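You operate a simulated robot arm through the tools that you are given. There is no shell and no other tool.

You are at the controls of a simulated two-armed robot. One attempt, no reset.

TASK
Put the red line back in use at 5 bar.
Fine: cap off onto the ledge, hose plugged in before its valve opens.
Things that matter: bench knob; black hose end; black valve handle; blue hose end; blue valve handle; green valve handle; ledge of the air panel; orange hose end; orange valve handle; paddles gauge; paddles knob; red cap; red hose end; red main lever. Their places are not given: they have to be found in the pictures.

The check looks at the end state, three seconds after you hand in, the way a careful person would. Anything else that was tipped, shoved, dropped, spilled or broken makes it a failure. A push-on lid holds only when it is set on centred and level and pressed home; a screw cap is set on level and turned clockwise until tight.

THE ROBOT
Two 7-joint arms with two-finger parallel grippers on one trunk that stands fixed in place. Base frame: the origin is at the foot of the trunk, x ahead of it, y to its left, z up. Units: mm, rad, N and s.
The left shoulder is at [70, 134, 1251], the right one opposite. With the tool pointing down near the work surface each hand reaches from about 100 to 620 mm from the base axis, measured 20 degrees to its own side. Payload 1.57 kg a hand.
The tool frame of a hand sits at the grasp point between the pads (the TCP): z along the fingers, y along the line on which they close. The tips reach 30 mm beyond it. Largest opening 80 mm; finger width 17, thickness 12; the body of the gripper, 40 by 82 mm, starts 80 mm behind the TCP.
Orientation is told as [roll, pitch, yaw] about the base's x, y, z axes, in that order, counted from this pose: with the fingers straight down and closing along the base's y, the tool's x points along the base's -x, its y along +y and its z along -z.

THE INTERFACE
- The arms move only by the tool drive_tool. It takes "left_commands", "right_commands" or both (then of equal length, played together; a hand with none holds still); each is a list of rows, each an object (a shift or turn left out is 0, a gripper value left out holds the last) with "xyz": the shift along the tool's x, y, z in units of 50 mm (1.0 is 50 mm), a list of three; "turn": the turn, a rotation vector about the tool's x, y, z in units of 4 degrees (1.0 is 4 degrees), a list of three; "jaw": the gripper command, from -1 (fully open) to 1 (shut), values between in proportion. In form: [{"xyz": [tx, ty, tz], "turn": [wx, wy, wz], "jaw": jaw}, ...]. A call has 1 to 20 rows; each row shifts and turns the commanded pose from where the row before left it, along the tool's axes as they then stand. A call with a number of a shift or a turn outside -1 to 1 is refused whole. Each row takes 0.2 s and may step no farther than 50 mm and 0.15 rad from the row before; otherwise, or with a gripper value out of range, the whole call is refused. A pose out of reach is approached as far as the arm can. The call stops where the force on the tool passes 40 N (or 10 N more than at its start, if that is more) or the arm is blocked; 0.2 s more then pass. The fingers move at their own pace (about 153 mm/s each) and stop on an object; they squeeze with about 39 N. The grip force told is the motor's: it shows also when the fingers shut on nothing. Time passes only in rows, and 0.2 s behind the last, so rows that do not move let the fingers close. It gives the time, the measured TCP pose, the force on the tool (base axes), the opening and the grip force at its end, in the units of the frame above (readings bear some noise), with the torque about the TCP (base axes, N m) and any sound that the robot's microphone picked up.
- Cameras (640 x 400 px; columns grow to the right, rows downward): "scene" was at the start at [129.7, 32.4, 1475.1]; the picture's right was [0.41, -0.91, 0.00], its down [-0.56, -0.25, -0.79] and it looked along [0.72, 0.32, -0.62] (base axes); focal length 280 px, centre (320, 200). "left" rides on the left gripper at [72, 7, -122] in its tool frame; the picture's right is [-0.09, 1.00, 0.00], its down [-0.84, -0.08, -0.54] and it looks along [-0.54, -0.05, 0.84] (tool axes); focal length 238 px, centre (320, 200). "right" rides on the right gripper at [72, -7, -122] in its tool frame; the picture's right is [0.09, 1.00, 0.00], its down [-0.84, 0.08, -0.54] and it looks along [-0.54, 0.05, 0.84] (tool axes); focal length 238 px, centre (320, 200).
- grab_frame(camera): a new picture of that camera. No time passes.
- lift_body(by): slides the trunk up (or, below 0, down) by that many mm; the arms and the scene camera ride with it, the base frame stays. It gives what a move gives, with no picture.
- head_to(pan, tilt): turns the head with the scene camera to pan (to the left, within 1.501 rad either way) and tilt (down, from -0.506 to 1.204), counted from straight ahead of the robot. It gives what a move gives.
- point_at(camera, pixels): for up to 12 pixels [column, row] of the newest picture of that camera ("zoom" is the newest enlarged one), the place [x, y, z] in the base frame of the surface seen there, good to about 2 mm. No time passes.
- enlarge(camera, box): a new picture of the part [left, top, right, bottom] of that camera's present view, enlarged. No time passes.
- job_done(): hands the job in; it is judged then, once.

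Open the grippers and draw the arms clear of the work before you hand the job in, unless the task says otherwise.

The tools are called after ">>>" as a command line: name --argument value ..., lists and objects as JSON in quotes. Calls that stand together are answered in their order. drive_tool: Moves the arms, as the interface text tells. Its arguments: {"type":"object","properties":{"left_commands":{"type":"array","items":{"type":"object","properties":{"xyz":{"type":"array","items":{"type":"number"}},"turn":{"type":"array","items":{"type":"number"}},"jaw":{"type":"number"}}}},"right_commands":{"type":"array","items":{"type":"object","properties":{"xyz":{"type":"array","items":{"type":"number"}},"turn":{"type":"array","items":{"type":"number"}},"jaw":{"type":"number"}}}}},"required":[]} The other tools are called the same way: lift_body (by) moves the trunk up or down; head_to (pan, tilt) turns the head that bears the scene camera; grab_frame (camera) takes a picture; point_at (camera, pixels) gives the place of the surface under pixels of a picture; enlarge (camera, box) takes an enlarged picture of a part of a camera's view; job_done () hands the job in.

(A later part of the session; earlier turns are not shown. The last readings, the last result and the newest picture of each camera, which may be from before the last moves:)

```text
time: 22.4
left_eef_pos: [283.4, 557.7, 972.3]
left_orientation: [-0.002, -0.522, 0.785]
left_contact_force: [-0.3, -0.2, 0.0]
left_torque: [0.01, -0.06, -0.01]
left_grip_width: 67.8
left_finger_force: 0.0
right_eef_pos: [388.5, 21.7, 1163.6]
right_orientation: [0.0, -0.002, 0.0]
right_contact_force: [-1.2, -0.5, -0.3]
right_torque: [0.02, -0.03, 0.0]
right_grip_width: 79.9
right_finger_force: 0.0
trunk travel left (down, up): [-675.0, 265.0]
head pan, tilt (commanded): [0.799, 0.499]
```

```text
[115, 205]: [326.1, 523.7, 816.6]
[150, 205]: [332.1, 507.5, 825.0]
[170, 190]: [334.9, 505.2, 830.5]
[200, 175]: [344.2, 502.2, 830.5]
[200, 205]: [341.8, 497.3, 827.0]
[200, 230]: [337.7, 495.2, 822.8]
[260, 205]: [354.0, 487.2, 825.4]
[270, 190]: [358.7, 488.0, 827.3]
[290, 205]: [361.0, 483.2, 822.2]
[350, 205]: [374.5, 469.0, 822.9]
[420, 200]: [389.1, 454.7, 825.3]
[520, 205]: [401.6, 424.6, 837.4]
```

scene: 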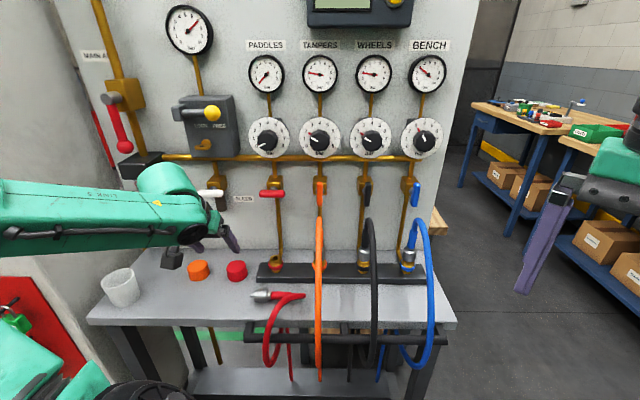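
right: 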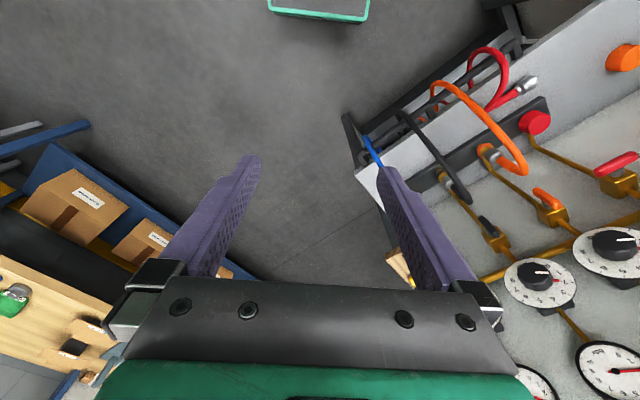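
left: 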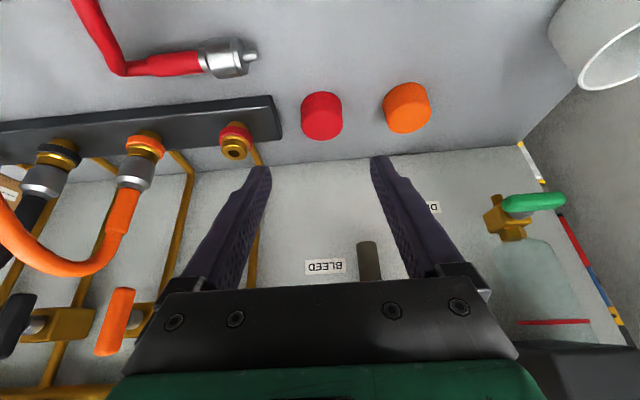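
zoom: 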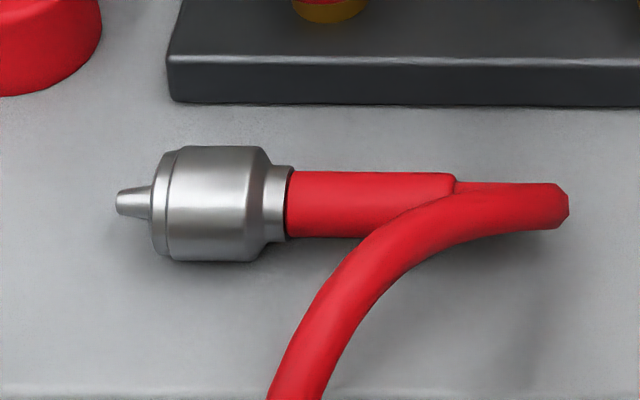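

Collar axis: d≈606, z≈817, collar spans u≈−127…−97, nipple tip at u≈−140, radius ≈16.8. I will grip the collar with the jaws closing across it, so I take the tilt out and yaw the hand by −90°.

>>> drive_tool --left_commands '[{"turn": [0, 0.9375, 0]}, {"turn": [0, 0.9375, 0]}, {"turn": [0, 0.9375, 0]}, {"turn": [0, 0.9375, 0]}, {"turn": [0, 0.9375, 0]}, {"turn": [0, 0.9375, 0]}, {"turn": [0, 0.9375, 0]}, {"turn": [0, 0.9375, 0]}, {"turn": [0, 0, 0.9375]}, {"turn": [0, 0, 0.9375]}, {"turn": [0, 0, 0.9375]}, {"turn": [0, 0, 0.9375]}, {"turn": [0, 0, 0.9375]}, {"turn": [0, 0, 0.9375]}, {"turn": [0, 0, 0.9375]}, {"turn": [0, 0, 0.9375]}, {"turn": [0, 0, 0.9375]}, {"turn": [0, 0, 0.9375]}, {"turn": [0, 0, 0.9375]}, {"turn": [0, 0, 0.9375]}]'

>>> drive_tool --left_commands '[{"turn": [0, 0, 0.9375]}, {"turn": [0, 0, 0.9375]}, {"turn": [0, 0, 0.9375]}, {"turn": [0, 0, 0.9375]}, {"turn": [0, 0, 0.9375]}, {"turn": [0, 0, 0.9375]}, {"turn": [0, 0, 0.9375]}, {"turn": [0, 0, 0.9375]}, {"turn": [0, 0, 0.9375]}, {"turn": [0, 0, 0.9375]}, {"turn": [0, 0, 0.9375]}, {"turn": [0, 0, 0.9375]}]'

>>> grab_frame --camera "scene"

>>> grab_frame --camera "left"

```text
time: 26.6
left_eef_pos: [285.3, 562.3, 973.0]
left_orientation: [-0.002, 0.001, -0.002]
left_contact_force: [-0.6, -0.3, -0.2]
left_torque: [0.02, 0.03, 0.03]
left_grip_width: 67.9
left_finger_force: 0.1
right_eef_pos: [387.5, 23.7, 1162.7]
right_orientation: [-0.001, 0.0, 0.0]
right_contact_force: [0.4, -0.4, 0.3]
right_torque: [0.02, 0.04, 0.0]
right_grip_width: 80.1
right_finger_force: 0.0
trunk travel left (down, up): [-675.0, 265.0]
head pan, tilt (commanded): [0.799, 0.499]
```

```text
time: 29.2
left_eef_pos: [283.2, 562.1, 972.2]
left_orientation: [0.0, -0.002, -0.788]
left_contact_force: [0.6, 0.3, -0.1]
left_torque: [0.03, 0.02, -0.04]
left_grip_width: 68.0
left_finger_force: 0.0
right_eef_pos: [388.2, 23.5, 1162.4]
right_orientation: [0.001, 0.0, 0.0]
right_contact_force: [-0.3, 1.2, -0.6]
right_torque: [0.0, 0.0, -0.01]
right_grip_width: 80.2
right_finger_force: 0.1
trunk travel left (down, up): [-675.0, 265.0]
head pan, tilt (commanded): [0.799, 0.499]
```

```text
taken
```

scene: 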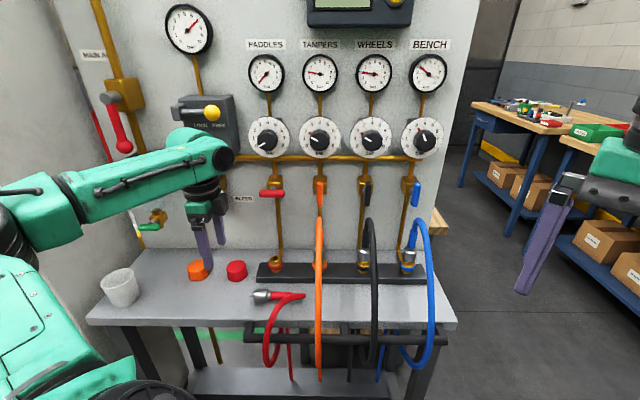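

```text
taken
```

left: 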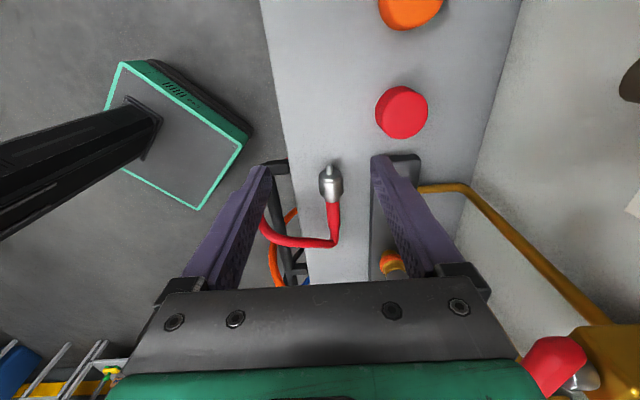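

The −45° yaw works, the hose end shows between the fingers in the left view at (332,190). Before leaning the hand I check the height of the orange hose near there.

>>> point_at --camera "scene" --pixels '[[318, 222], [319, 240], [319, 260], [319, 280], [319, 300], [319, 320], [319, 345], [275, 340], [265, 350], [290, 298], [274, 264], [270, 192]]'

>>> drive_tool --left_commands '[{"turn": [0, 0.9375, 0], "jaw": -1}, {"turn": [0, 0.9375, 0]}, {"turn": [0, 0.9375, 0]}, {"turn": [0, 0.9375, 0]}, {"turn": [0, 0.9375, 0]}, {"turn": [0, 0.9375, 0]}, {"turn": [0, 0.9375, 0]}, {"turn": [0, 0.9375, 0]}]'

```text
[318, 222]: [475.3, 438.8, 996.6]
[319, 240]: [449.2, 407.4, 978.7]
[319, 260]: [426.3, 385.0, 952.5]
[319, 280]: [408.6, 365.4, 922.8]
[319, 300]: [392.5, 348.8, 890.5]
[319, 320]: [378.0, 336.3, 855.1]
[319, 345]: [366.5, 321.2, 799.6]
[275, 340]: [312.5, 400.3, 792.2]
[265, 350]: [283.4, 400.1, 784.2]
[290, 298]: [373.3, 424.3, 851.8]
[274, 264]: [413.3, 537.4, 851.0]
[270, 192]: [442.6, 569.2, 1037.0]
```

```text
time: 31.0
left_eef_pos: [283.8, 561.6, 973.0]
left_orientation: [0.0, 0.523, -0.785]
left_contact_force: [-0.3, -0.2, 0.5]
left_torque: [-0.01, 0.01, 0.02]
left_grip_width: 79.9
left_finger_force: 0.0
right_eef_pos: [389.7, 22.6, 1162.7]
right_orientation: [0.001, -0.001, 0.0]
right_contact_force: [-0.3, 0.5, -0.1]
right_torque: [-0.04, 0.03, -0.01]
right_grip_width: 80.0
right_finger_force: 0.0
trunk travel left (down, up): [-675.0, 265.0]
head pan, tilt (commanded): [0.799, 0.499]
```

The orange hose at d≈606 reaches z≈979 at u≈30, so a 30° lean is too much. I lean only 15° and move to a stand-off 90 mm above the collar.

>>> drive_tool --left_commands '[{"turn": [0, -0.9375, 0]}, {"turn": [0, -0.9375, 0]}, {"turn": [0, -0.9375, 0]}, {"turn": [0, -0.9375, 0]}, {"xyz": [-0.605, 0.041, 0.105]}, {"xyz": [-0.605, 0.041, 0.105]}, {"xyz": [-0.605, 0.041, 0.105]}, {"xyz": [-0.605, 0.041, 0.105]}]'

>>> grab_frame --camera "left"

>>> grab_frame --camera "scene"

```text
time: 32.8
left_eef_pos: [371.1, 488.0, 922.0]
left_orientation: [0.0, 0.261, -0.784]
left_contact_force: [-0.3, -0.2, 0.0]
left_torque: [-0.02, 0.03, -0.01]
left_grip_width: 80.1
left_finger_force: 0.0
right_eef_pos: [389.8, 23.0, 1163.2]
right_orientation: [0.002, 0.001, 0.0]
right_contact_force: [0.8, -0.1, -0.6]
right_torque: [0.01, 0.04, 0.01]
right_grip_width: 80.2
right_finger_force: 0.0
trunk travel left (down, up): [-675.0, 265.0]
head pan, tilt (commanded): [0.799, 0.499]
```

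```text
taken
```

left: 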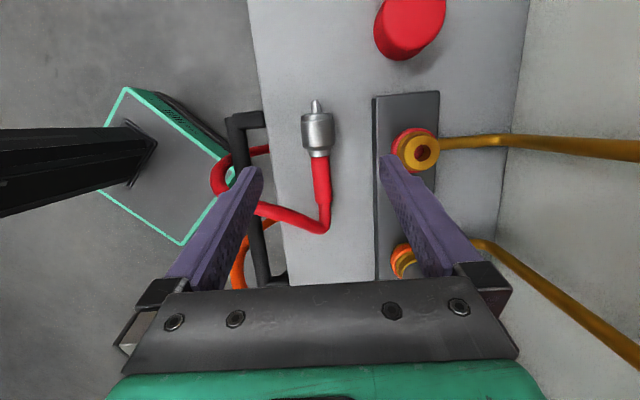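

```text
taken
```

scene: 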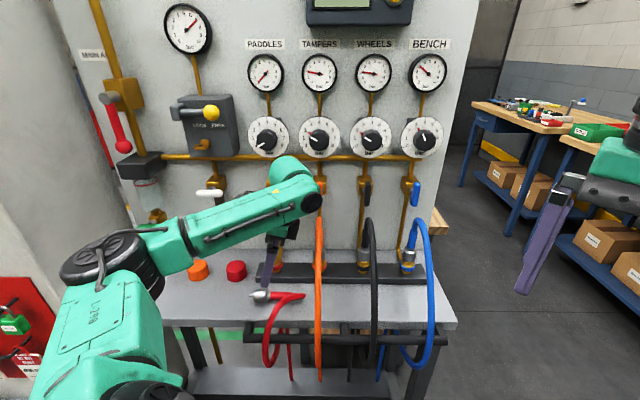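

The wrist joint at scene pixel (305,203) looks close to the orange hose. I measure both and re-measure the hose end from this view before descending.

>>> point_at --camera "scene" --pixels '[[305, 203], [318, 203], [319, 195], [310, 213], [300, 215], [318, 222], [318, 230], [285, 225], [280, 180], [297, 232]]'

>>> enlarge --camera "left" --box '[250, 80, 410, 180]'

>>> point_at --camera "zoom" --pixels '[[268, 85], [268, 105], [268, 135], [225, 170], [268, 170], [325, 170], [225, 210], [268, 210], [330, 210], [215, 170], [335, 180], [270, 290]]'

>>> enlarge --camera "scene" --box '[220, 140, 380, 240]'

```text
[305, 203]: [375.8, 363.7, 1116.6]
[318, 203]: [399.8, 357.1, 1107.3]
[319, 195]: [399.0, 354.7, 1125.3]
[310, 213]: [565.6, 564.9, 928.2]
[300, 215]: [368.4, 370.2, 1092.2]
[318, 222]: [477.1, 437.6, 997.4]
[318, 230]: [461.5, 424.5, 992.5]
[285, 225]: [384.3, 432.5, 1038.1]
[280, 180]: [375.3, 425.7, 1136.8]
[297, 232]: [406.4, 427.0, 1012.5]
```

```text
4.00 times, centred on (330, 130) of left
```

zoom: 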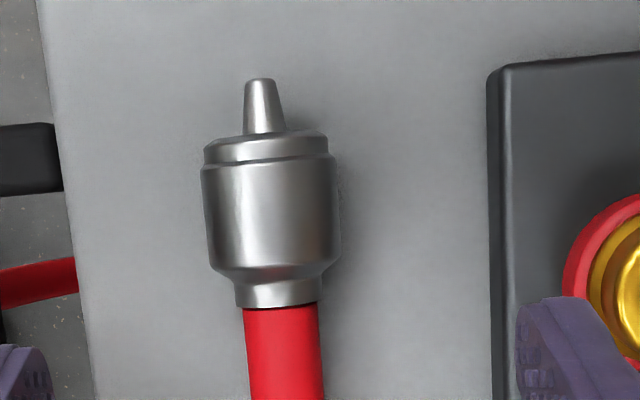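

```text
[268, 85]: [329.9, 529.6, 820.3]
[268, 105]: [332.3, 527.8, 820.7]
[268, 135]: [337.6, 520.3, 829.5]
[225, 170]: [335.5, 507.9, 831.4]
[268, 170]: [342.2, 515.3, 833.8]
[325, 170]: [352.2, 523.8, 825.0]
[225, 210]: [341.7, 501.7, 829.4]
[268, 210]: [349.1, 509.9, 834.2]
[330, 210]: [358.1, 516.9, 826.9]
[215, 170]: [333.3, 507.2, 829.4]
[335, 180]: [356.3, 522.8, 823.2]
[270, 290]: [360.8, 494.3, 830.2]
```

```text
4.00 times, centred on (300, 190) of scene
```

zoom: 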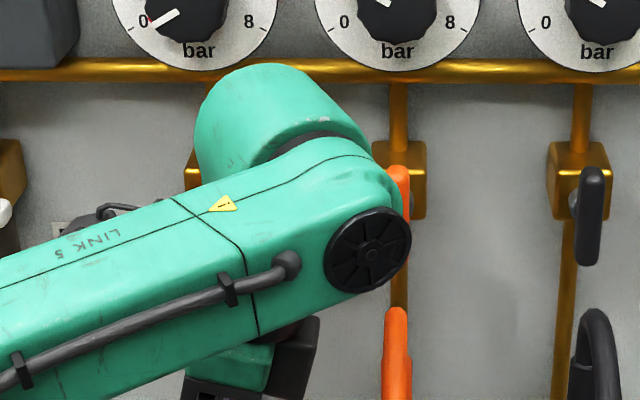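

The wrist will clear the orange hose by over 10 mm. I check the rack bar at the ledge's front edge near the left finger and narrow the jaws to 56 mm.

>>> point_at --camera "left" --pixels '[[235, 122], [252, 117], [262, 117], [260, 140], [255, 215], [262, 250], [270, 120], [275, 180], [380, 120], [376, 170], [404, 135], [419, 153]]'

>>> drive_tool --left_commands '[{"jaw": -0.4}, {"jaw": -0.4}]'

```text
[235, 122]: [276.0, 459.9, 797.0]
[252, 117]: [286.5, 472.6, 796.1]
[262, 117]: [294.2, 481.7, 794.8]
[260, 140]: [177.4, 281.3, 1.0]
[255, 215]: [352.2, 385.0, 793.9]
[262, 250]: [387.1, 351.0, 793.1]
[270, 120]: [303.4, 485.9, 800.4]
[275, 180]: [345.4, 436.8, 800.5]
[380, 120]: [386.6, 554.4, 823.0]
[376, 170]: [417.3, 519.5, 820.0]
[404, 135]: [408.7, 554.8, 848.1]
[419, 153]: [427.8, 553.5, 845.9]
```

```text
time: 33.4
left_eef_pos: [371.5, 487.1, 923.6]
left_orientation: [0.001, 0.263, -0.787]
left_contact_force: [0.3, 0.7, -0.3]
left_torque: [-0.01, -0.01, 0.01]
left_grip_width: 55.8
left_finger_force: 0.1
right_eef_pos: [389.3, 23.1, 1162.4]
right_orientation: [0.0, -0.001, 0.001]
right_contact_force: [-0.5, 0.2, -0.6]
right_torque: [-0.01, 0.0, 0.02]
right_grip_width: 80.1
right_finger_force: 0.0
trunk travel left (down, up): [-675.0, 265.0]
head pan, tilt (commanded): [0.799, 0.499]
```

The rack sits below z 797 outside d 550, so the narrowed fingers clear it. I descend along the tool axis to the collar.

>>> drive_tool --left_commands '[{"xyz": [0.08, -0.03, 0.5]}, {"xyz": [0, 0, 0.5]}, {"xyz": [0, 0, 0.4]}, {"xyz": [0, 0, 0.25]}]'

>>> grab_frame --camera "left"

>>> enlarge --camera "scene" --box '[220, 200, 380, 300]'

```text
time: 34.4
left_eef_pos: [351.2, 504.8, 842.2]
left_orientation: [-0.001, 0.261, -0.786]
left_contact_force: [-0.3, 0.1, 0.4]
left_torque: [0.01, 0.03, -0.03]
left_grip_width: 56.3
left_finger_force: 0.1
right_eef_pos: [388.3, 23.1, 1161.8]
right_orientation: [0.0, 0.001, 0.0]
right_contact_force: [-0.6, 1.1, 0.0]
right_torque: [-0.02, -0.01, -0.01]
right_grip_width: 79.9
right_finger_force: 0.0
trunk travel left (down, up): [-675.0, 265.0]
head pan, tilt (commanded): [0.799, 0.499]
```

```text
taken
```

left: 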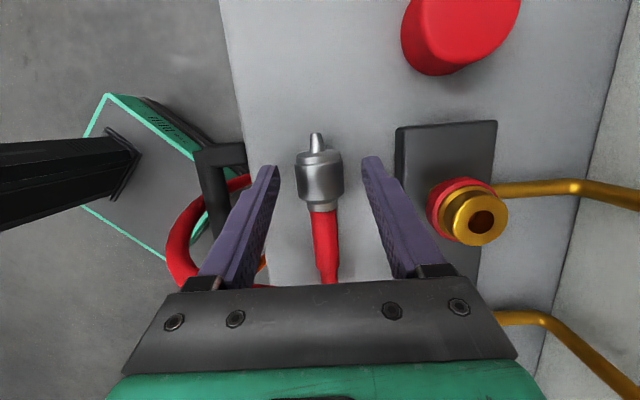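

```text
4.00 times, centred on (300, 250) of scene
```

zoom: 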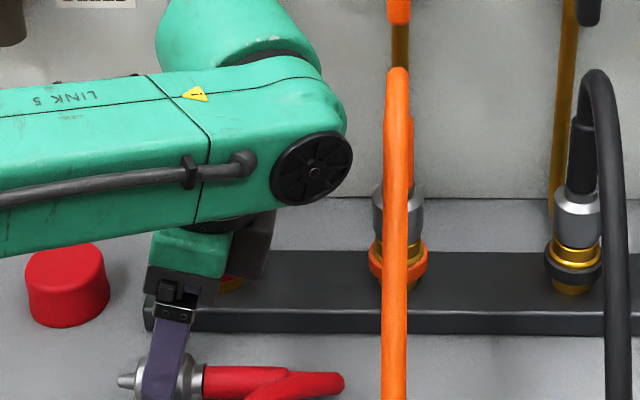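

The collar is centred between the fingertips and the near finger crosses it mid-length. Last 8 mm down, then I close the jaws.

>>> drive_tool --left_commands '[{"xyz": [0, 0, 0.08]}, {"xyz": [0, 0, 0.07]}, {"jaw": -0.1}, {"jaw": 0.1}, {"jaw": 0.4}, {"jaw": 1}, {"jaw": 1}, {"jaw": 1}]'

>>> grab_frame --camera "left"

```text
time: 36.2
left_eef_pos: [349.9, 507.6, 835.0]
left_orientation: [-0.001, 0.258, -0.786]
left_contact_force: [0.0, 0.5, -0.3]
left_torque: [0.01, -0.01, -0.01]
left_grip_width: 31.8
left_finger_force: 39.1
right_eef_pos: [388.9, 23.5, 1163.6]
right_orientation: [0.001, -0.001, 0.0]
right_contact_force: [-0.2, 0.6, 0.2]
right_torque: [-0.02, -0.02, 0.03]
right_grip_width: 80.0
right_finger_force: 0.1
trunk travel left (down, up): [-675.0, 265.0]
head pan, tilt (commanded): [0.799, 0.499]
```

```text
taken
```

left: 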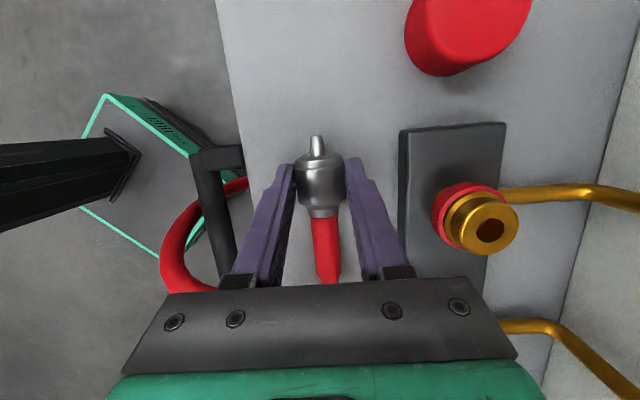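

The collar is gripped (31.8 mm) and lies in the hand's x–z plane as wanted. I lift it 125 mm straight up.

>>> drive_tool --left_commands '[{"xyz": [0.065, 0, -0.2415]}, {"xyz": [0.13, 0, -0.483]}, {"xyz": [0.15, 0, -0.5635]}, {"xyz": [0.15, 0, -0.5635]}, {"xyz": [0.15, 0, -0.5635]}]'

>>> grab_frame --camera "scene"

>>> grab_frame --camera "left"

```text
time: 37.4
left_eef_pos: [348.3, 505.5, 960.6]
left_orientation: [0.001, 0.263, -0.785]
left_contact_force: [0.0, -0.5, -1.3]
left_torque: [0.0, -0.02, -0.03]
left_grip_width: 31.9
left_finger_force: 39.2
right_eef_pos: [388.8, 24.2, 1162.8]
right_orientation: [-0.001, 0.0, 0.0]
right_contact_force: [0.4, -0.7, 0.1]
right_torque: [-0.01, 0.0, 0.01]
right_grip_width: 80.1
right_finger_force: 0.1
trunk travel left (down, up): [-675.0, 265.0]
head pan, tilt (commanded): [0.799, 0.499]
```

```text
taken
```

scene: 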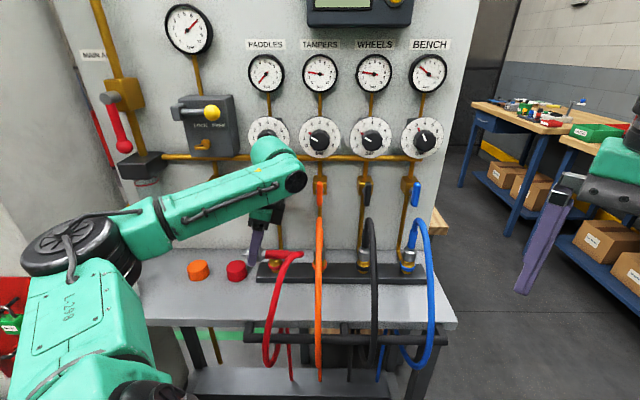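

```text
taken
```

left: 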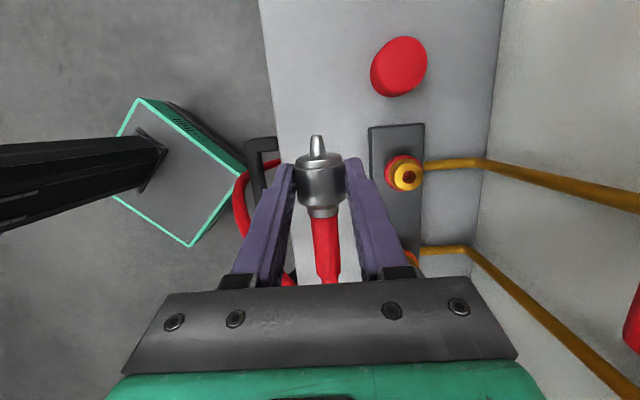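

The hose follows freely. The elbow now hides the white cup, so I check the elbow's height and place versus the cup.

>>> point_at --camera "scene" --pixels '[[130, 240], [130, 262], [140, 270], [110, 270], [130, 290], [140, 320], [160, 235], [60, 240], [118, 225], [140, 300], [150, 260], [100, 320]]'

>>> enlarge --camera "scene" --box '[0, 180, 240, 400]'

```text
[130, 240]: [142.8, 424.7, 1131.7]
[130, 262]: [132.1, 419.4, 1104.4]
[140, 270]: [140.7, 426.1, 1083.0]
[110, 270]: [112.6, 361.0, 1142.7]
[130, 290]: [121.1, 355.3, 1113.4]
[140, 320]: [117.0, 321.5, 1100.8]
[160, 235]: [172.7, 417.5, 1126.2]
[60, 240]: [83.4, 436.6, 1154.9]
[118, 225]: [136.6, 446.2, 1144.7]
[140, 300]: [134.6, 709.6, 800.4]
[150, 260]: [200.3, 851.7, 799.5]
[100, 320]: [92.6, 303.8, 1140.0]
```

```text
1.82 times, centred on (120, 290) of scene
```

zoom: 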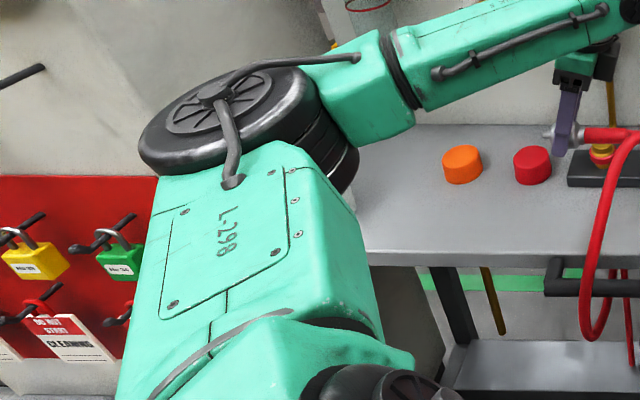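

Elbow is far above the cup. I now turn the hand about a single fixed axis from the pick to the place orientation, half first.

>>> drive_tool --left_commands '[{"turn": [-0.2703, -0.9227, -0.4682]}, {"turn": [-0.2703, -0.9227, -0.4682]}, {"turn": [-0.2703, -0.9227, -0.4682]}, {"turn": [-0.2703, -0.9227, -0.4682]}, {"turn": [-0.2703, -0.9227, -0.4682]}, {"turn": [-0.2703, -0.9227, -0.4682]}, {"turn": [-0.2703, -0.9227, -0.4682]}, {"turn": [-0.2703, -0.9227, -0.4682]}, {"turn": [-0.2703, -0.9227, -0.4682]}, {"turn": [-0.2703, -0.9227, -0.4682]}, {"turn": [-0.2703, -0.9227, -0.4682]}, {"turn": [-0.2703, -0.9227, -0.4682]}]'

>>> grab_frame --camera "scene"

```text
time: 40.0
left_eef_pos: [348.9, 506.0, 960.3]
left_orientation: [0.192, -0.552, -0.473]
left_contact_force: [0.1, 0.5, -0.8]
left_torque: [0.02, 0.01, -0.02]
left_grip_width: 31.8
left_finger_force: 38.9
right_eef_pos: [388.0, 24.5, 1162.9]
right_orientation: [0.001, -0.001, -0.001]
right_contact_force: [0.4, 0.0, -1.1]
right_torque: [-0.03, -0.02, 0.04]
right_grip_width: 79.9
right_finger_force: 0.0
trunk travel left (down, up): [-675.0, 265.0]
head pan, tilt (commanded): [0.799, 0.499]
```

```text
taken
```

scene: 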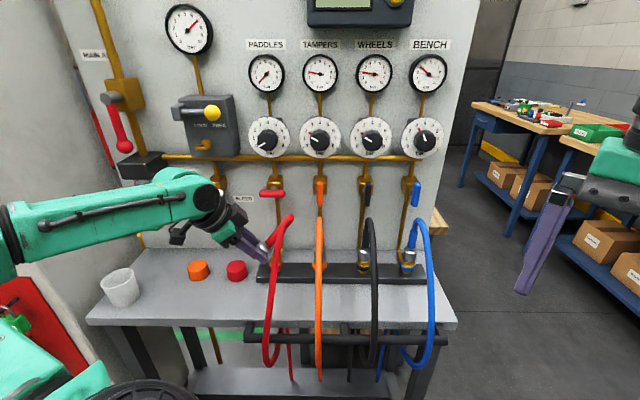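

Rotation goes well; hose follows. I finish the remaining eleven steps.

>>> drive_tool --left_commands '[{"turn": [-0.2703, -0.9227, -0.4682]}, {"turn": [-0.2703, -0.9227, -0.4682]}, {"turn": [-0.2703, -0.9227, -0.4682]}, {"turn": [-0.2703, -0.9227, -0.4682]}, {"turn": [-0.2703, -0.9227, -0.4682]}, {"turn": [-0.2703, -0.9227, -0.4682]}, {"turn": [-0.2703, -0.9227, -0.4682]}, {"turn": [-0.2703, -0.9227, -0.4682]}, {"turn": [-0.2703, -0.9227, -0.4682]}, {"turn": [-0.2703, -0.9227, -0.4682]}, {"turn": [-0.2703, -0.9227, -0.4682]}]'

>>> grab_frame --camera "scene"

>>> grab_frame --camera "left"

```text
time: 42.4
left_eef_pos: [348.9, 506.3, 961.5]
left_orientation: [-0.005, -1.309, 0.004]
left_contact_force: [0.3, 1.1, 0.1]
left_torque: [-0.02, 0.03, -0.01]
left_grip_width: 31.7
left_finger_force: 38.9
right_eef_pos: [387.5, 24.3, 1164.0]
right_orientation: [0.0, -0.002, 0.0]
right_contact_force: [-0.4, -0.1, 0.0]
right_torque: [0.0, 0.04, -0.02]
right_grip_width: 79.9
right_finger_force: 0.1
trunk travel left (down, up): [-675.0, 265.0]
head pan, tilt (commanded): [0.799, 0.499]
```

```text
taken
```

scene: 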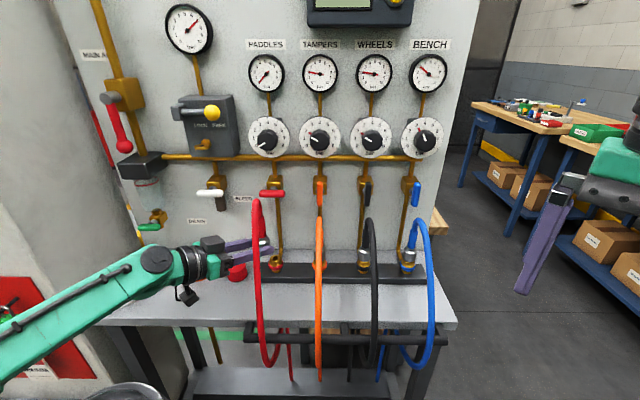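

```text
taken
```

left: 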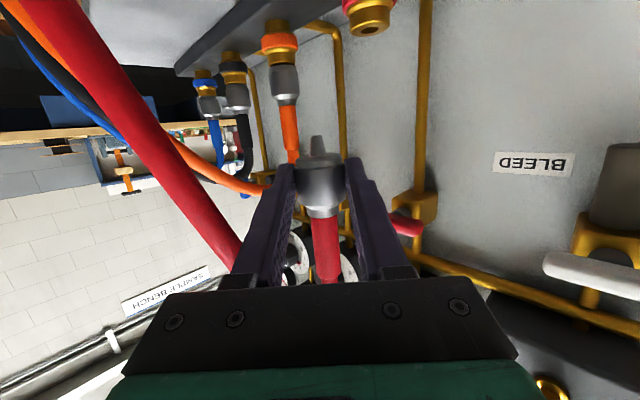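

Orientation reached (pitch −75°, yaw 0), nipple down. The forearm now crosses the cup's place in the picture, so I check the forearm's 3-D position.

>>> point_at --camera "scene" --pixels '[[100, 290], [120, 285], [140, 280], [140, 300], [160, 260], [150, 300], [60, 330], [20, 355], [100, 310], [180, 262], [185, 295], [215, 262]]'

>>> enlarge --camera "scene" --box '[60, 200, 300, 350]'

```text
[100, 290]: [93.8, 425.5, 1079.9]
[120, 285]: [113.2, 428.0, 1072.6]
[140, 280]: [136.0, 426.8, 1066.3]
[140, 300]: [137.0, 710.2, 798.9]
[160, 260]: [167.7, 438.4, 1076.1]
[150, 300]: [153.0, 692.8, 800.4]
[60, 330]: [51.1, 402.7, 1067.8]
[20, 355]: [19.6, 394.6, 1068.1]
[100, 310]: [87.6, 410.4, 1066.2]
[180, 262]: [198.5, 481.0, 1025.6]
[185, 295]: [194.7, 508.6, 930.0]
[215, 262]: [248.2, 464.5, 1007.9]
```

```text
2.67 times, centred on (180, 275) of scene
```

zoom: 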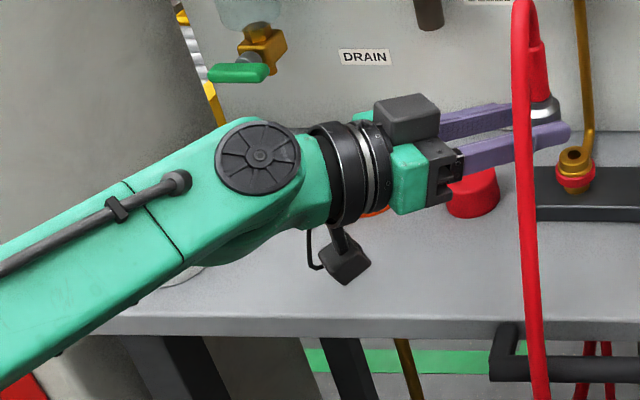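

All clear. Now I pin down the socket's centre and the orange plug's geometry from the scene view.

>>> enlarge --camera "scene" --box '[250, 240, 330, 290]'

>>> point_at --camera "zoom" --pixels '[[200, 140], [185, 145], [215, 145], [200, 130], [200, 158], [200, 170], [180, 190], [200, 195], [225, 190], [165, 180], [240, 185], [200, 215]]'

>>> grab_frame --camera "left"

>>> enlarge --camera "left" --box '[220, 0, 420, 125]'

>>> point_at --camera "zoom" --pixels '[[420, 10], [470, 70], [480, 90], [510, 75], [180, 110], [180, 150], [190, 200], [200, 230], [210, 250], [200, 290], [210, 320], [190, 170]]'

```text
8.00 times, centred on (290, 265) of scene
```

zoom: 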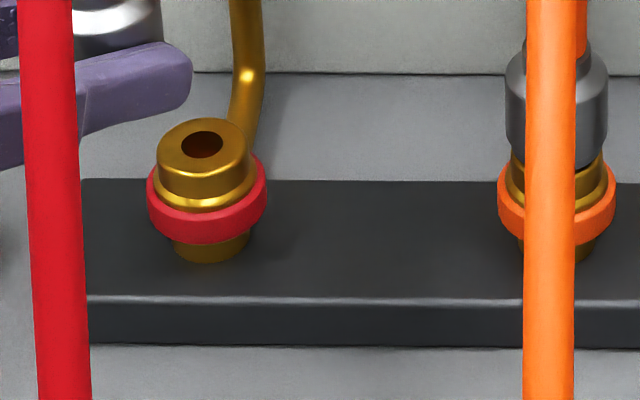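

```text
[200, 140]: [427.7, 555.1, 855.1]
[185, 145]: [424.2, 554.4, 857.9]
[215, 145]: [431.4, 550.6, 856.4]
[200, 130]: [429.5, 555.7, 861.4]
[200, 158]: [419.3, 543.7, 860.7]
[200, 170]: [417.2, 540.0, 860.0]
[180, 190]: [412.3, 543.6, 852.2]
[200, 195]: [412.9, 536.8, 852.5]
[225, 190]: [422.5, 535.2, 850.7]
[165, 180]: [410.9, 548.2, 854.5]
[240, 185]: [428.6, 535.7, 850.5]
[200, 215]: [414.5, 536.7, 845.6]
```

```text
taken
```

left: 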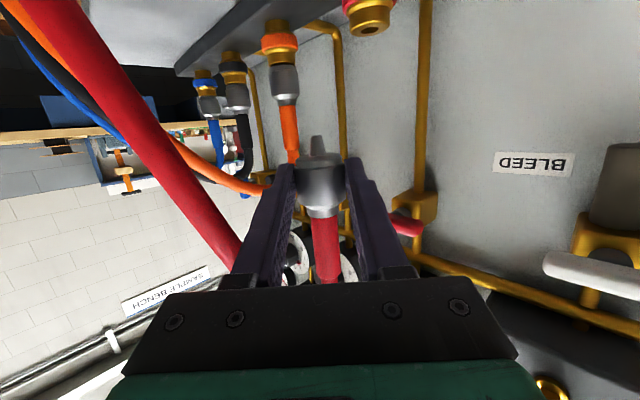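

```text
3.20 times, centred on (320, 62) of left
```

zoom: 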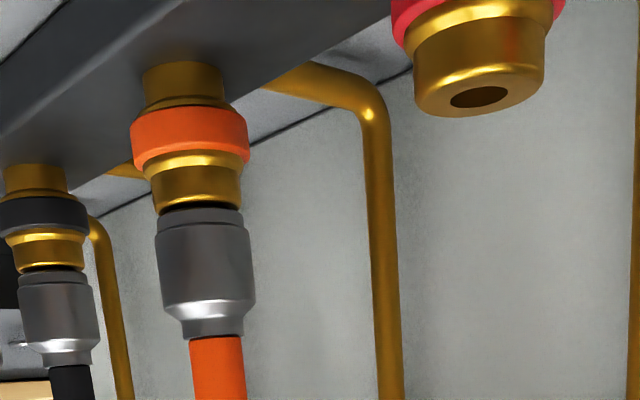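

```text
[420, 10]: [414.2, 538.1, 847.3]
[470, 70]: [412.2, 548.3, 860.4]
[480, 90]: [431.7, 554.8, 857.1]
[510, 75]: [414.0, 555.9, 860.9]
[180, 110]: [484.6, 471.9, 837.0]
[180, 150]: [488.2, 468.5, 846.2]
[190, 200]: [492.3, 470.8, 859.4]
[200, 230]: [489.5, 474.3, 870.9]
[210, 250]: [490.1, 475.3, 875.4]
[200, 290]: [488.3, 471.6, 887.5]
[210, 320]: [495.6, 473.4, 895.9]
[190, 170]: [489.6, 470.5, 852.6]
```

Plugged lines show the collar face seated on the brass top (z≈861). The socket centre is ≈(425,549.5) in x,y. I measure the held nipple to find its offset from the TCP.

>>> enlarge --camera "left" --box '[270, 120, 370, 220]'

>>> point_at --camera "zoom" --pixels '[[305, 75], [305, 95], [305, 120], [270, 150], [310, 150], [350, 150], [250, 200], [315, 200], [390, 200], [320, 260], [320, 330], [320, 380]]'

>>> enlarge --camera "scene" --box '[225, 215, 305, 265]'

```text
4.00 times, centred on (320, 170) of left
```

zoom: 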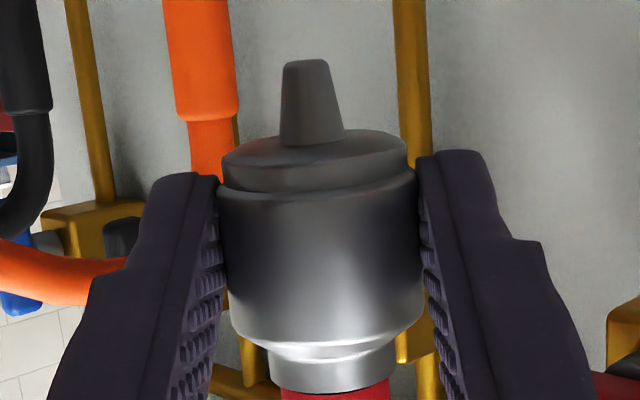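

```text
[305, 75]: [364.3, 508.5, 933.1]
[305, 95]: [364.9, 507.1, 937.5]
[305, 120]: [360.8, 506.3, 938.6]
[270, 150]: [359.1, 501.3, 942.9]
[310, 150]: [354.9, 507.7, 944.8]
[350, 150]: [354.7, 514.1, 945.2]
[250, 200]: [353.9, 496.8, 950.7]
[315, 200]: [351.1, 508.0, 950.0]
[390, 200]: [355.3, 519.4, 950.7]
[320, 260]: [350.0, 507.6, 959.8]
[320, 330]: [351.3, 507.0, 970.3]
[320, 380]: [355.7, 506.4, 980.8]
```

```text
8.00 times, centred on (265, 240) of scene
```

zoom: 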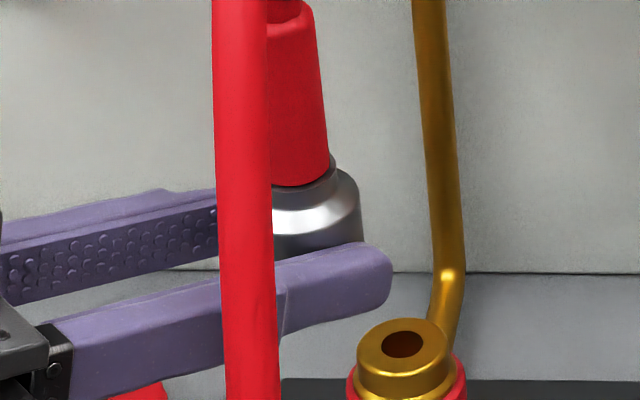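

Nipple axis sits at TCP +18.6 mm in x, tip at TCP −30 mm in z. I move over the socket (TCP x≈406.4, y≈549.3) at this height, then down until the tip is about 10 mm above it.

>>> drive_tool --left_commands '[{"xyz": [-0.099, 0.287, 0.37]}, {"xyz": [-0.099, 0.287, 0.37]}, {"xyz": [-0.1, 0.287, 0.371]}, {"xyz": [0.29, 0, 0.0777]}, {"xyz": [0.29, 0, 0.0777]}, {"xyz": [0.29, 0, 0.0777]}, {"xyz": [0.2, 0, 0.0536]}, {"xyz": [0, 0, 0]}]'

>>> grab_frame --camera "left"

>>> grab_frame --camera "scene"

>>> enlarge --camera "scene" --box '[230, 220, 326, 280]'

>>> enlarge --camera "left" --box '[260, 80, 388, 180]'

```text
time: 44.2
left_eef_pos: [408.0, 548.9, 904.4]
left_orientation: [-0.004, -1.307, 0.004]
left_contact_force: [-0.9, -0.6, -1.3]
left_torque: [0.0, 0.04, -0.01]
left_grip_width: 31.9
left_finger_force: 39.3
right_eef_pos: [389.3, 23.4, 1163.5]
right_orientation: [0.001, 0.0, 0.0]
right_contact_force: [-0.5, 0.0, -0.5]
right_torque: [0.01, -0.01, -0.02]
right_grip_width: 79.9
right_finger_force: 0.0
trunk travel left (down, up): [-675.0, 265.0]
head pan, tilt (commanded): [0.799, 0.499]
```

```text
taken
```

left: 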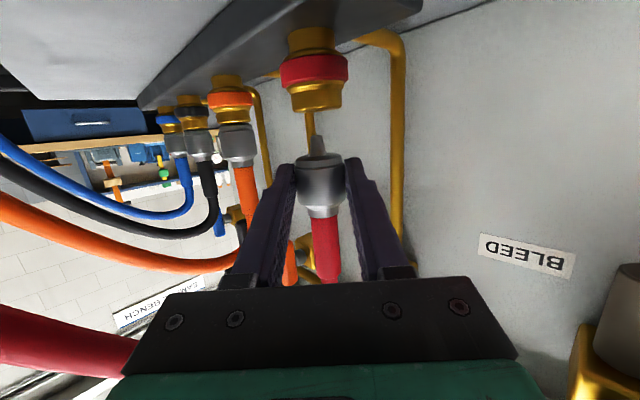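

```text
taken
```

scene: 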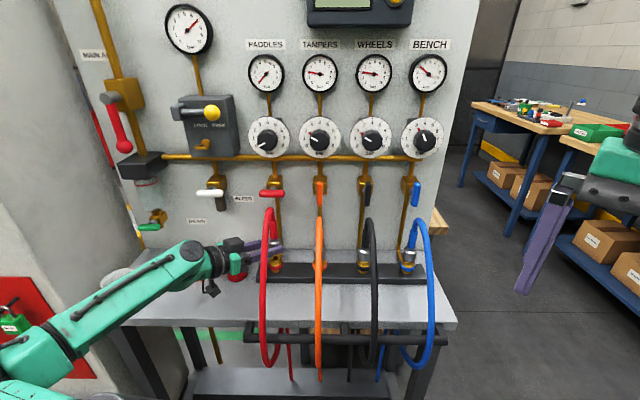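

```text
6.67 times, centred on (278, 250) of scene
```

zoom: 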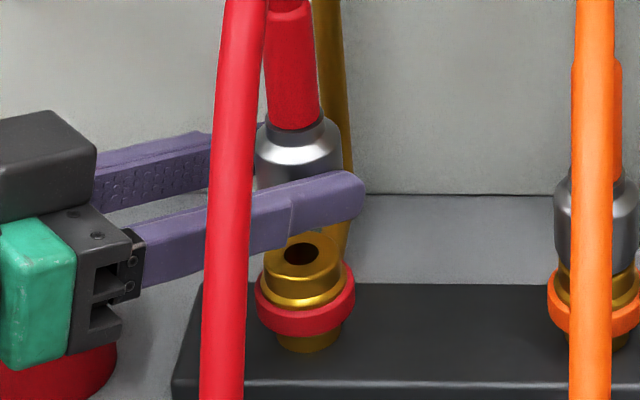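

```text
4.00 times, centred on (324, 130) of left
```

zoom: 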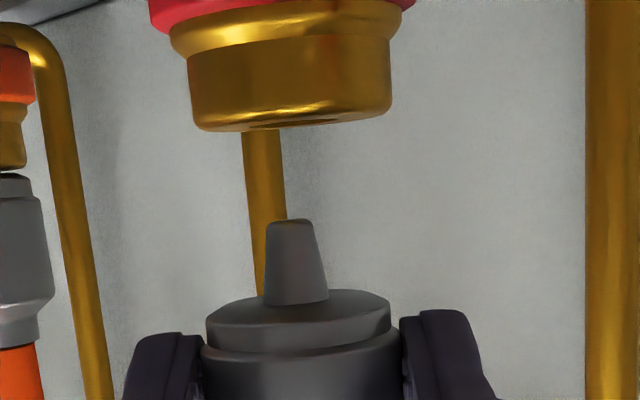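

In the left view the nipple axis extends about 1.5 mm short (in y) of the socket axis, and in the scene view the collar is ~2.4 mm right of the hole. I correct by (−1.8,+1.5) mm and go 9 mm lower.

>>> drive_tool --left_commands '[{"xyz": [0.183, 0.03, 0.0118]}, {"xyz": [0, 0, 0]}]'

>>> enlarge --camera "scene" --box '[240, 225, 320, 275]'

>>> enlarge --camera "left" --box '[260, 80, 388, 180]'

```text
time: 44.8
left_eef_pos: [405.9, 551.1, 898.0]
left_orientation: [-0.003, -1.308, 0.002]
left_contact_force: [0.4, 0.9, -1.5]
left_torque: [0.0, 0.04, 0.02]
left_grip_width: 31.7
left_finger_force: 39.9
right_eef_pos: [387.9, 23.8, 1162.9]
right_orientation: [0.001, 0.001, 0.002]
right_contact_force: [0.4, -0.5, -0.1]
right_torque: [0.01, -0.04, 0.01]
right_grip_width: 79.9
right_finger_force: 0.0
trunk travel left (down, up): [-675.0, 265.0]
head pan, tilt (commanded): [0.799, 0.499]
```

```text
8.00 times, centred on (280, 250) of scene
```

zoom: 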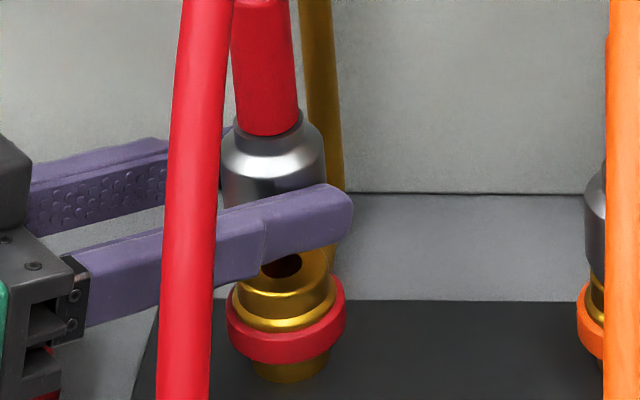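

```text
4.00 times, centred on (324, 130) of left
```

zoom: 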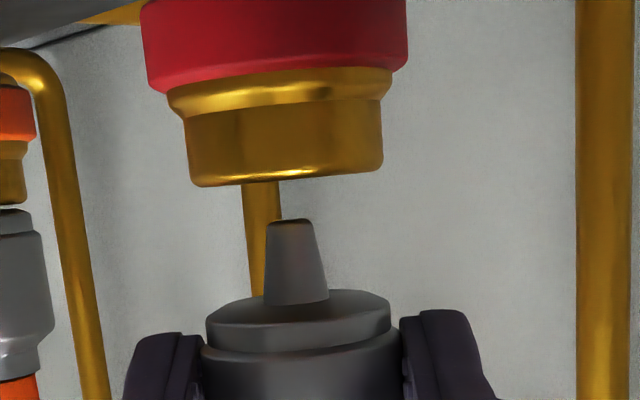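

The left view now lines up in y (nipple axis meets socket centre at column ≈287). I check the alignment in depth by measuring collar and brass surfaces with the same camera.

>>> enlarge --camera "scene" --box '[240, 225, 320, 275]'

>>> point_at --camera "zoom" --pixels '[[265, 185], [273, 185], [281, 185], [273, 170], [265, 195], [255, 190], [290, 185], [310, 180], [300, 175], [240, 190], [320, 170], [230, 180]]'

>>> point_at --camera "zoom" --pixels '[[285, 300], [275, 300], [295, 300], [265, 298], [310, 295], [245, 290], [325, 285], [287, 345], [275, 345], [300, 345], [240, 330], [335, 330]]'

```text
8.00 times, centred on (280, 250) of scene
```

zoom: 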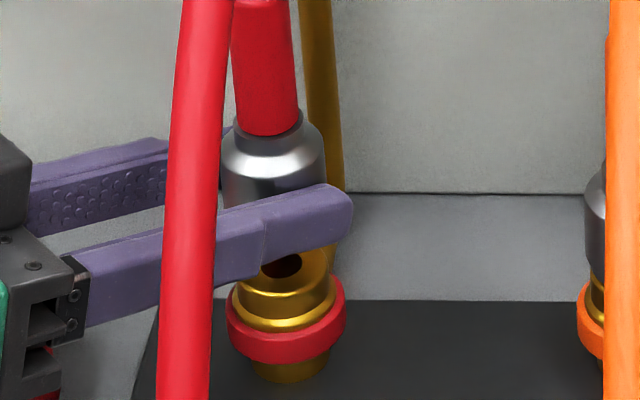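

```text
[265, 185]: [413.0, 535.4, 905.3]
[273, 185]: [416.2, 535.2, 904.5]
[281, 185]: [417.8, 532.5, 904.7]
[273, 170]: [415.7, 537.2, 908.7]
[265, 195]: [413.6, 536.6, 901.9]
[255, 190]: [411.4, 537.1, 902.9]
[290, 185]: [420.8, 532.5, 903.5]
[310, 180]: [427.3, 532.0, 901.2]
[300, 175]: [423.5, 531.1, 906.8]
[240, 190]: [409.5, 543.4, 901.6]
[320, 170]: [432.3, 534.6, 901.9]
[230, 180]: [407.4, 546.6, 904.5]
```

```text
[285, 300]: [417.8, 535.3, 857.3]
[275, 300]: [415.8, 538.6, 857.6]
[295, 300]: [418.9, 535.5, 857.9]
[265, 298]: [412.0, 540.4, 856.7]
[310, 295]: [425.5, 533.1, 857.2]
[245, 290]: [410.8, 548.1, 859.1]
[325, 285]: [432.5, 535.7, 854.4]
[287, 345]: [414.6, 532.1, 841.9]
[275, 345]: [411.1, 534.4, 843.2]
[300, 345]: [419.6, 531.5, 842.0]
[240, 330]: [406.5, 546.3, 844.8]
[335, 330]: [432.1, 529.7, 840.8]
```

Fitted circles give collar axis ≈(424.3,547.7) and socket ≈(424.8,547.6): aligned within a millimetre. I descend slowly in 1 mm rows.

>>> drive_tool --left_commands '[{"xyz": [0.0193, 0, 0.0052]}, {"xyz": [0.0193, 0, 0.0052]}, {"xyz": [0.0193, 0, 0.0052]}, {"xyz": [0.0193, 0, 0.0052]}, {"xyz": [0.0193, 0, 0.0052]}, {"xyz": [0.0193, 0, 0.0052]}, {"xyz": [0.0193, 0, 0.0052]}, {"xyz": [0.0193, 0, 0.0052]}]'

>>> enlarge --camera "left" --box '[260, 80, 388, 180]'

```text
time: 46.6
left_eef_pos: [405.8, 552.0, 888.8]
left_orientation: [0.0, -1.308, 0.003]
left_contact_force: [-0.7, 0.4, -2.1]
left_torque: [-0.01, 0.03, 0.0]
left_grip_width: 31.8
left_finger_force: 39.3
right_eef_pos: [387.9, 23.3, 1163.5]
right_orientation: [0.001, 0.0, -0.001]
right_contact_force: [0.5, -0.6, 0.0]
right_torque: [-0.03, 0.0, 0.04]
right_grip_width: 80.0
right_finger_force: 0.1
trunk travel left (down, up): [-675.0, 265.0]
head pan, tilt (commanded): [0.799, 0.499]
```

```text
4.00 times, centred on (324, 130) of left
```

zoom: 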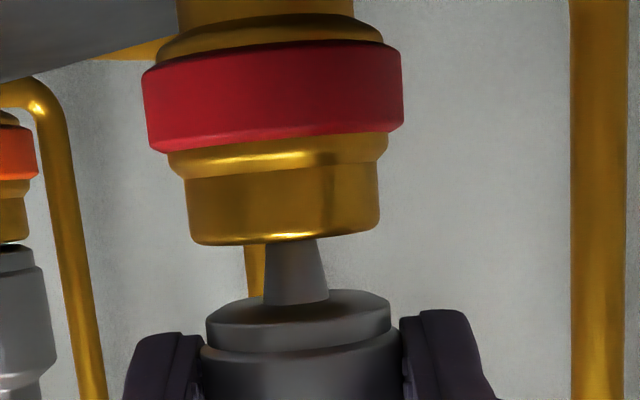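

The nipple tip has gone into the socket mouth without force; the socket centre now appears about 1 mm to −y of the nipple axis. I correct −1 mm in y and continue down.

>>> drive_tool --left_commands '[{"xyz": [0, -0.02, 0]}, {"xyz": [0.0193, 0, 0.0052]}, {"xyz": [0.0193, 0, 0.0052]}, {"xyz": [0.0193, 0, 0.0052]}, {"xyz": [0, 0, 0]}]'

>>> enlarge --camera "left" --box '[260, 80, 388, 180]'

>>> enlarge --camera "scene" --box '[240, 225, 320, 275]'

```text
time: 47.8
left_eef_pos: [404.6, 548.9, 885.3]
left_orientation: [-0.004, -1.309, 0.002]
left_contact_force: [0.2, 0.2, -0.7]
left_torque: [0.0, 0.01, -0.01]
left_grip_width: 31.8
left_finger_force: 39.0
right_eef_pos: [388.9, 23.8, 1162.9]
right_orientation: [0.0, -0.001, -0.001]
right_contact_force: [0.6, -0.3, 0.2]
right_torque: [0.0, 0.01, 0.0]
right_grip_width: 80.3
right_finger_force: 0.1
trunk travel left (down, up): [-675.0, 265.0]
head pan, tilt (commanded): [0.799, 0.499]
```

```text
4.00 times, centred on (324, 130) of left
```

zoom: 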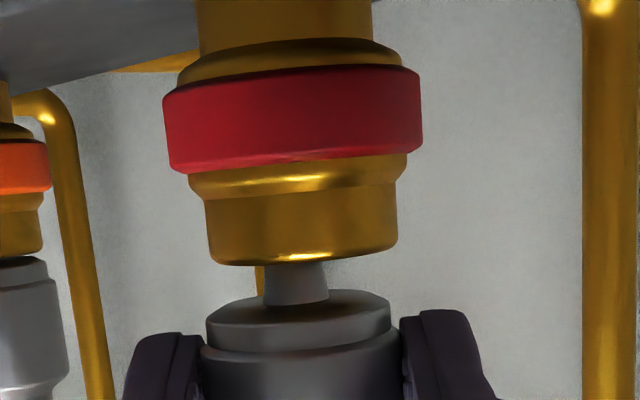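

```text
8.00 times, centred on (280, 250) of scene
```

zoom: 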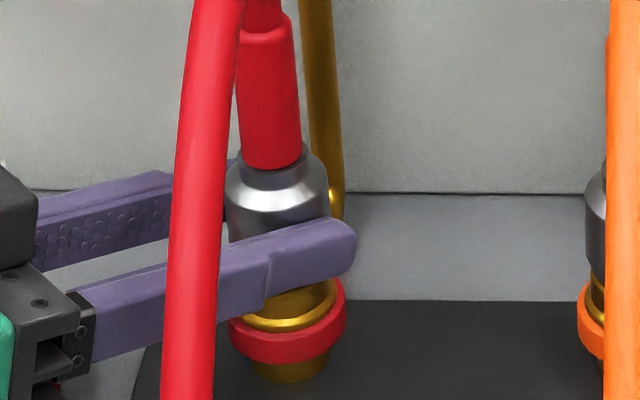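

The hand shifted more than commanded (socket centre now ≈2 mm to +y of the nipple). I let one idle row pass to see whether the pose wanders or holds.

>>> drive_tool --left_commands '[{"xyz": [0, 0, 0]}]'

>>> enlarge --camera "left" --box '[260, 80, 388, 180]'

```text
time: 48.2
left_eef_pos: [405.2, 550.1, 885.7]
left_orientation: [-0.002, -1.31, 0.001]
left_contact_force: [-1.4, -0.4, -1.3]
left_torque: [-0.01, 0.04, 0.03]
left_grip_width: 31.8
left_finger_force: 39.2
right_eef_pos: [388.1, 24.7, 1163.6]
right_orientation: [0.0, -0.001, 0.001]
right_contact_force: [-1.1, -0.4, -0.1]
right_torque: [0.0, 0.01, 0.01]
right_grip_width: 80.0
right_finger_force: 0.2
trunk travel left (down, up): [-675.0, 265.0]
head pan, tilt (commanded): [0.799, 0.499]
```

```text
4.00 times, centred on (324, 130) of left
```

zoom: 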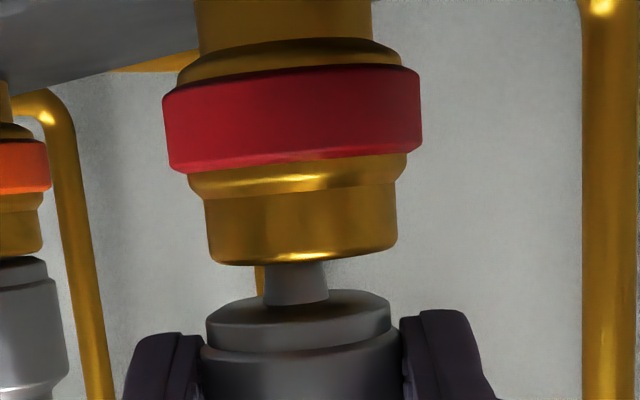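

The pose holds steady (only readings are noisy). I shift +1.8 mm in y and look again.

>>> drive_tool --left_commands '[{"xyz": [0, 0.036, 0]}, {"xyz": [0, 0, 0]}]'

>>> enlarge --camera "left" --box '[260, 80, 388, 180]'

>>> enlarge --camera "scene" --box '[240, 225, 320, 275]'

```text
time: 48.8
left_eef_pos: [405.6, 552.1, 885.8]
left_orientation: [-0.002, -1.307, 0.001]
left_contact_force: [0.6, -0.1, -0.7]
left_torque: [0.0, 0.04, -0.01]
left_grip_width: 31.8
left_finger_force: 39.4
right_eef_pos: [387.9, 23.3, 1162.3]
right_orientation: [0.0, 0.0, -0.001]
right_contact_force: [-1.1, 1.0, -0.4]
right_torque: [0.0, -0.03, 0.01]
right_grip_width: 80.0
right_finger_force: 0.0
trunk travel left (down, up): [-675.0, 265.0]
head pan, tilt (commanded): [0.799, 0.499]
```

```text
4.00 times, centred on (324, 130) of left
```

zoom: 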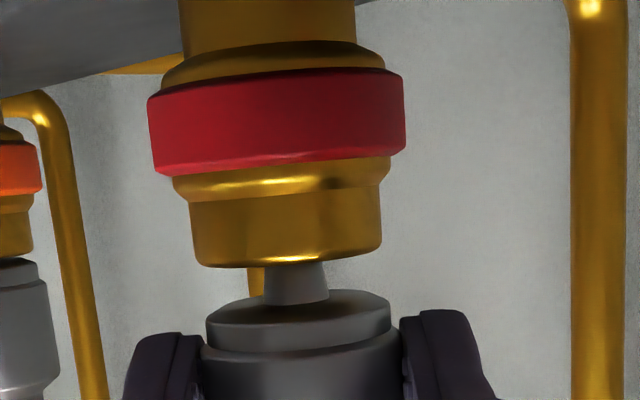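

```text
8.00 times, centred on (280, 250) of scene
```

zoom: 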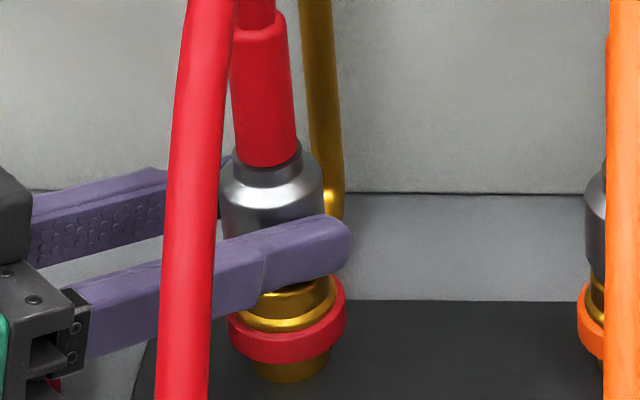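

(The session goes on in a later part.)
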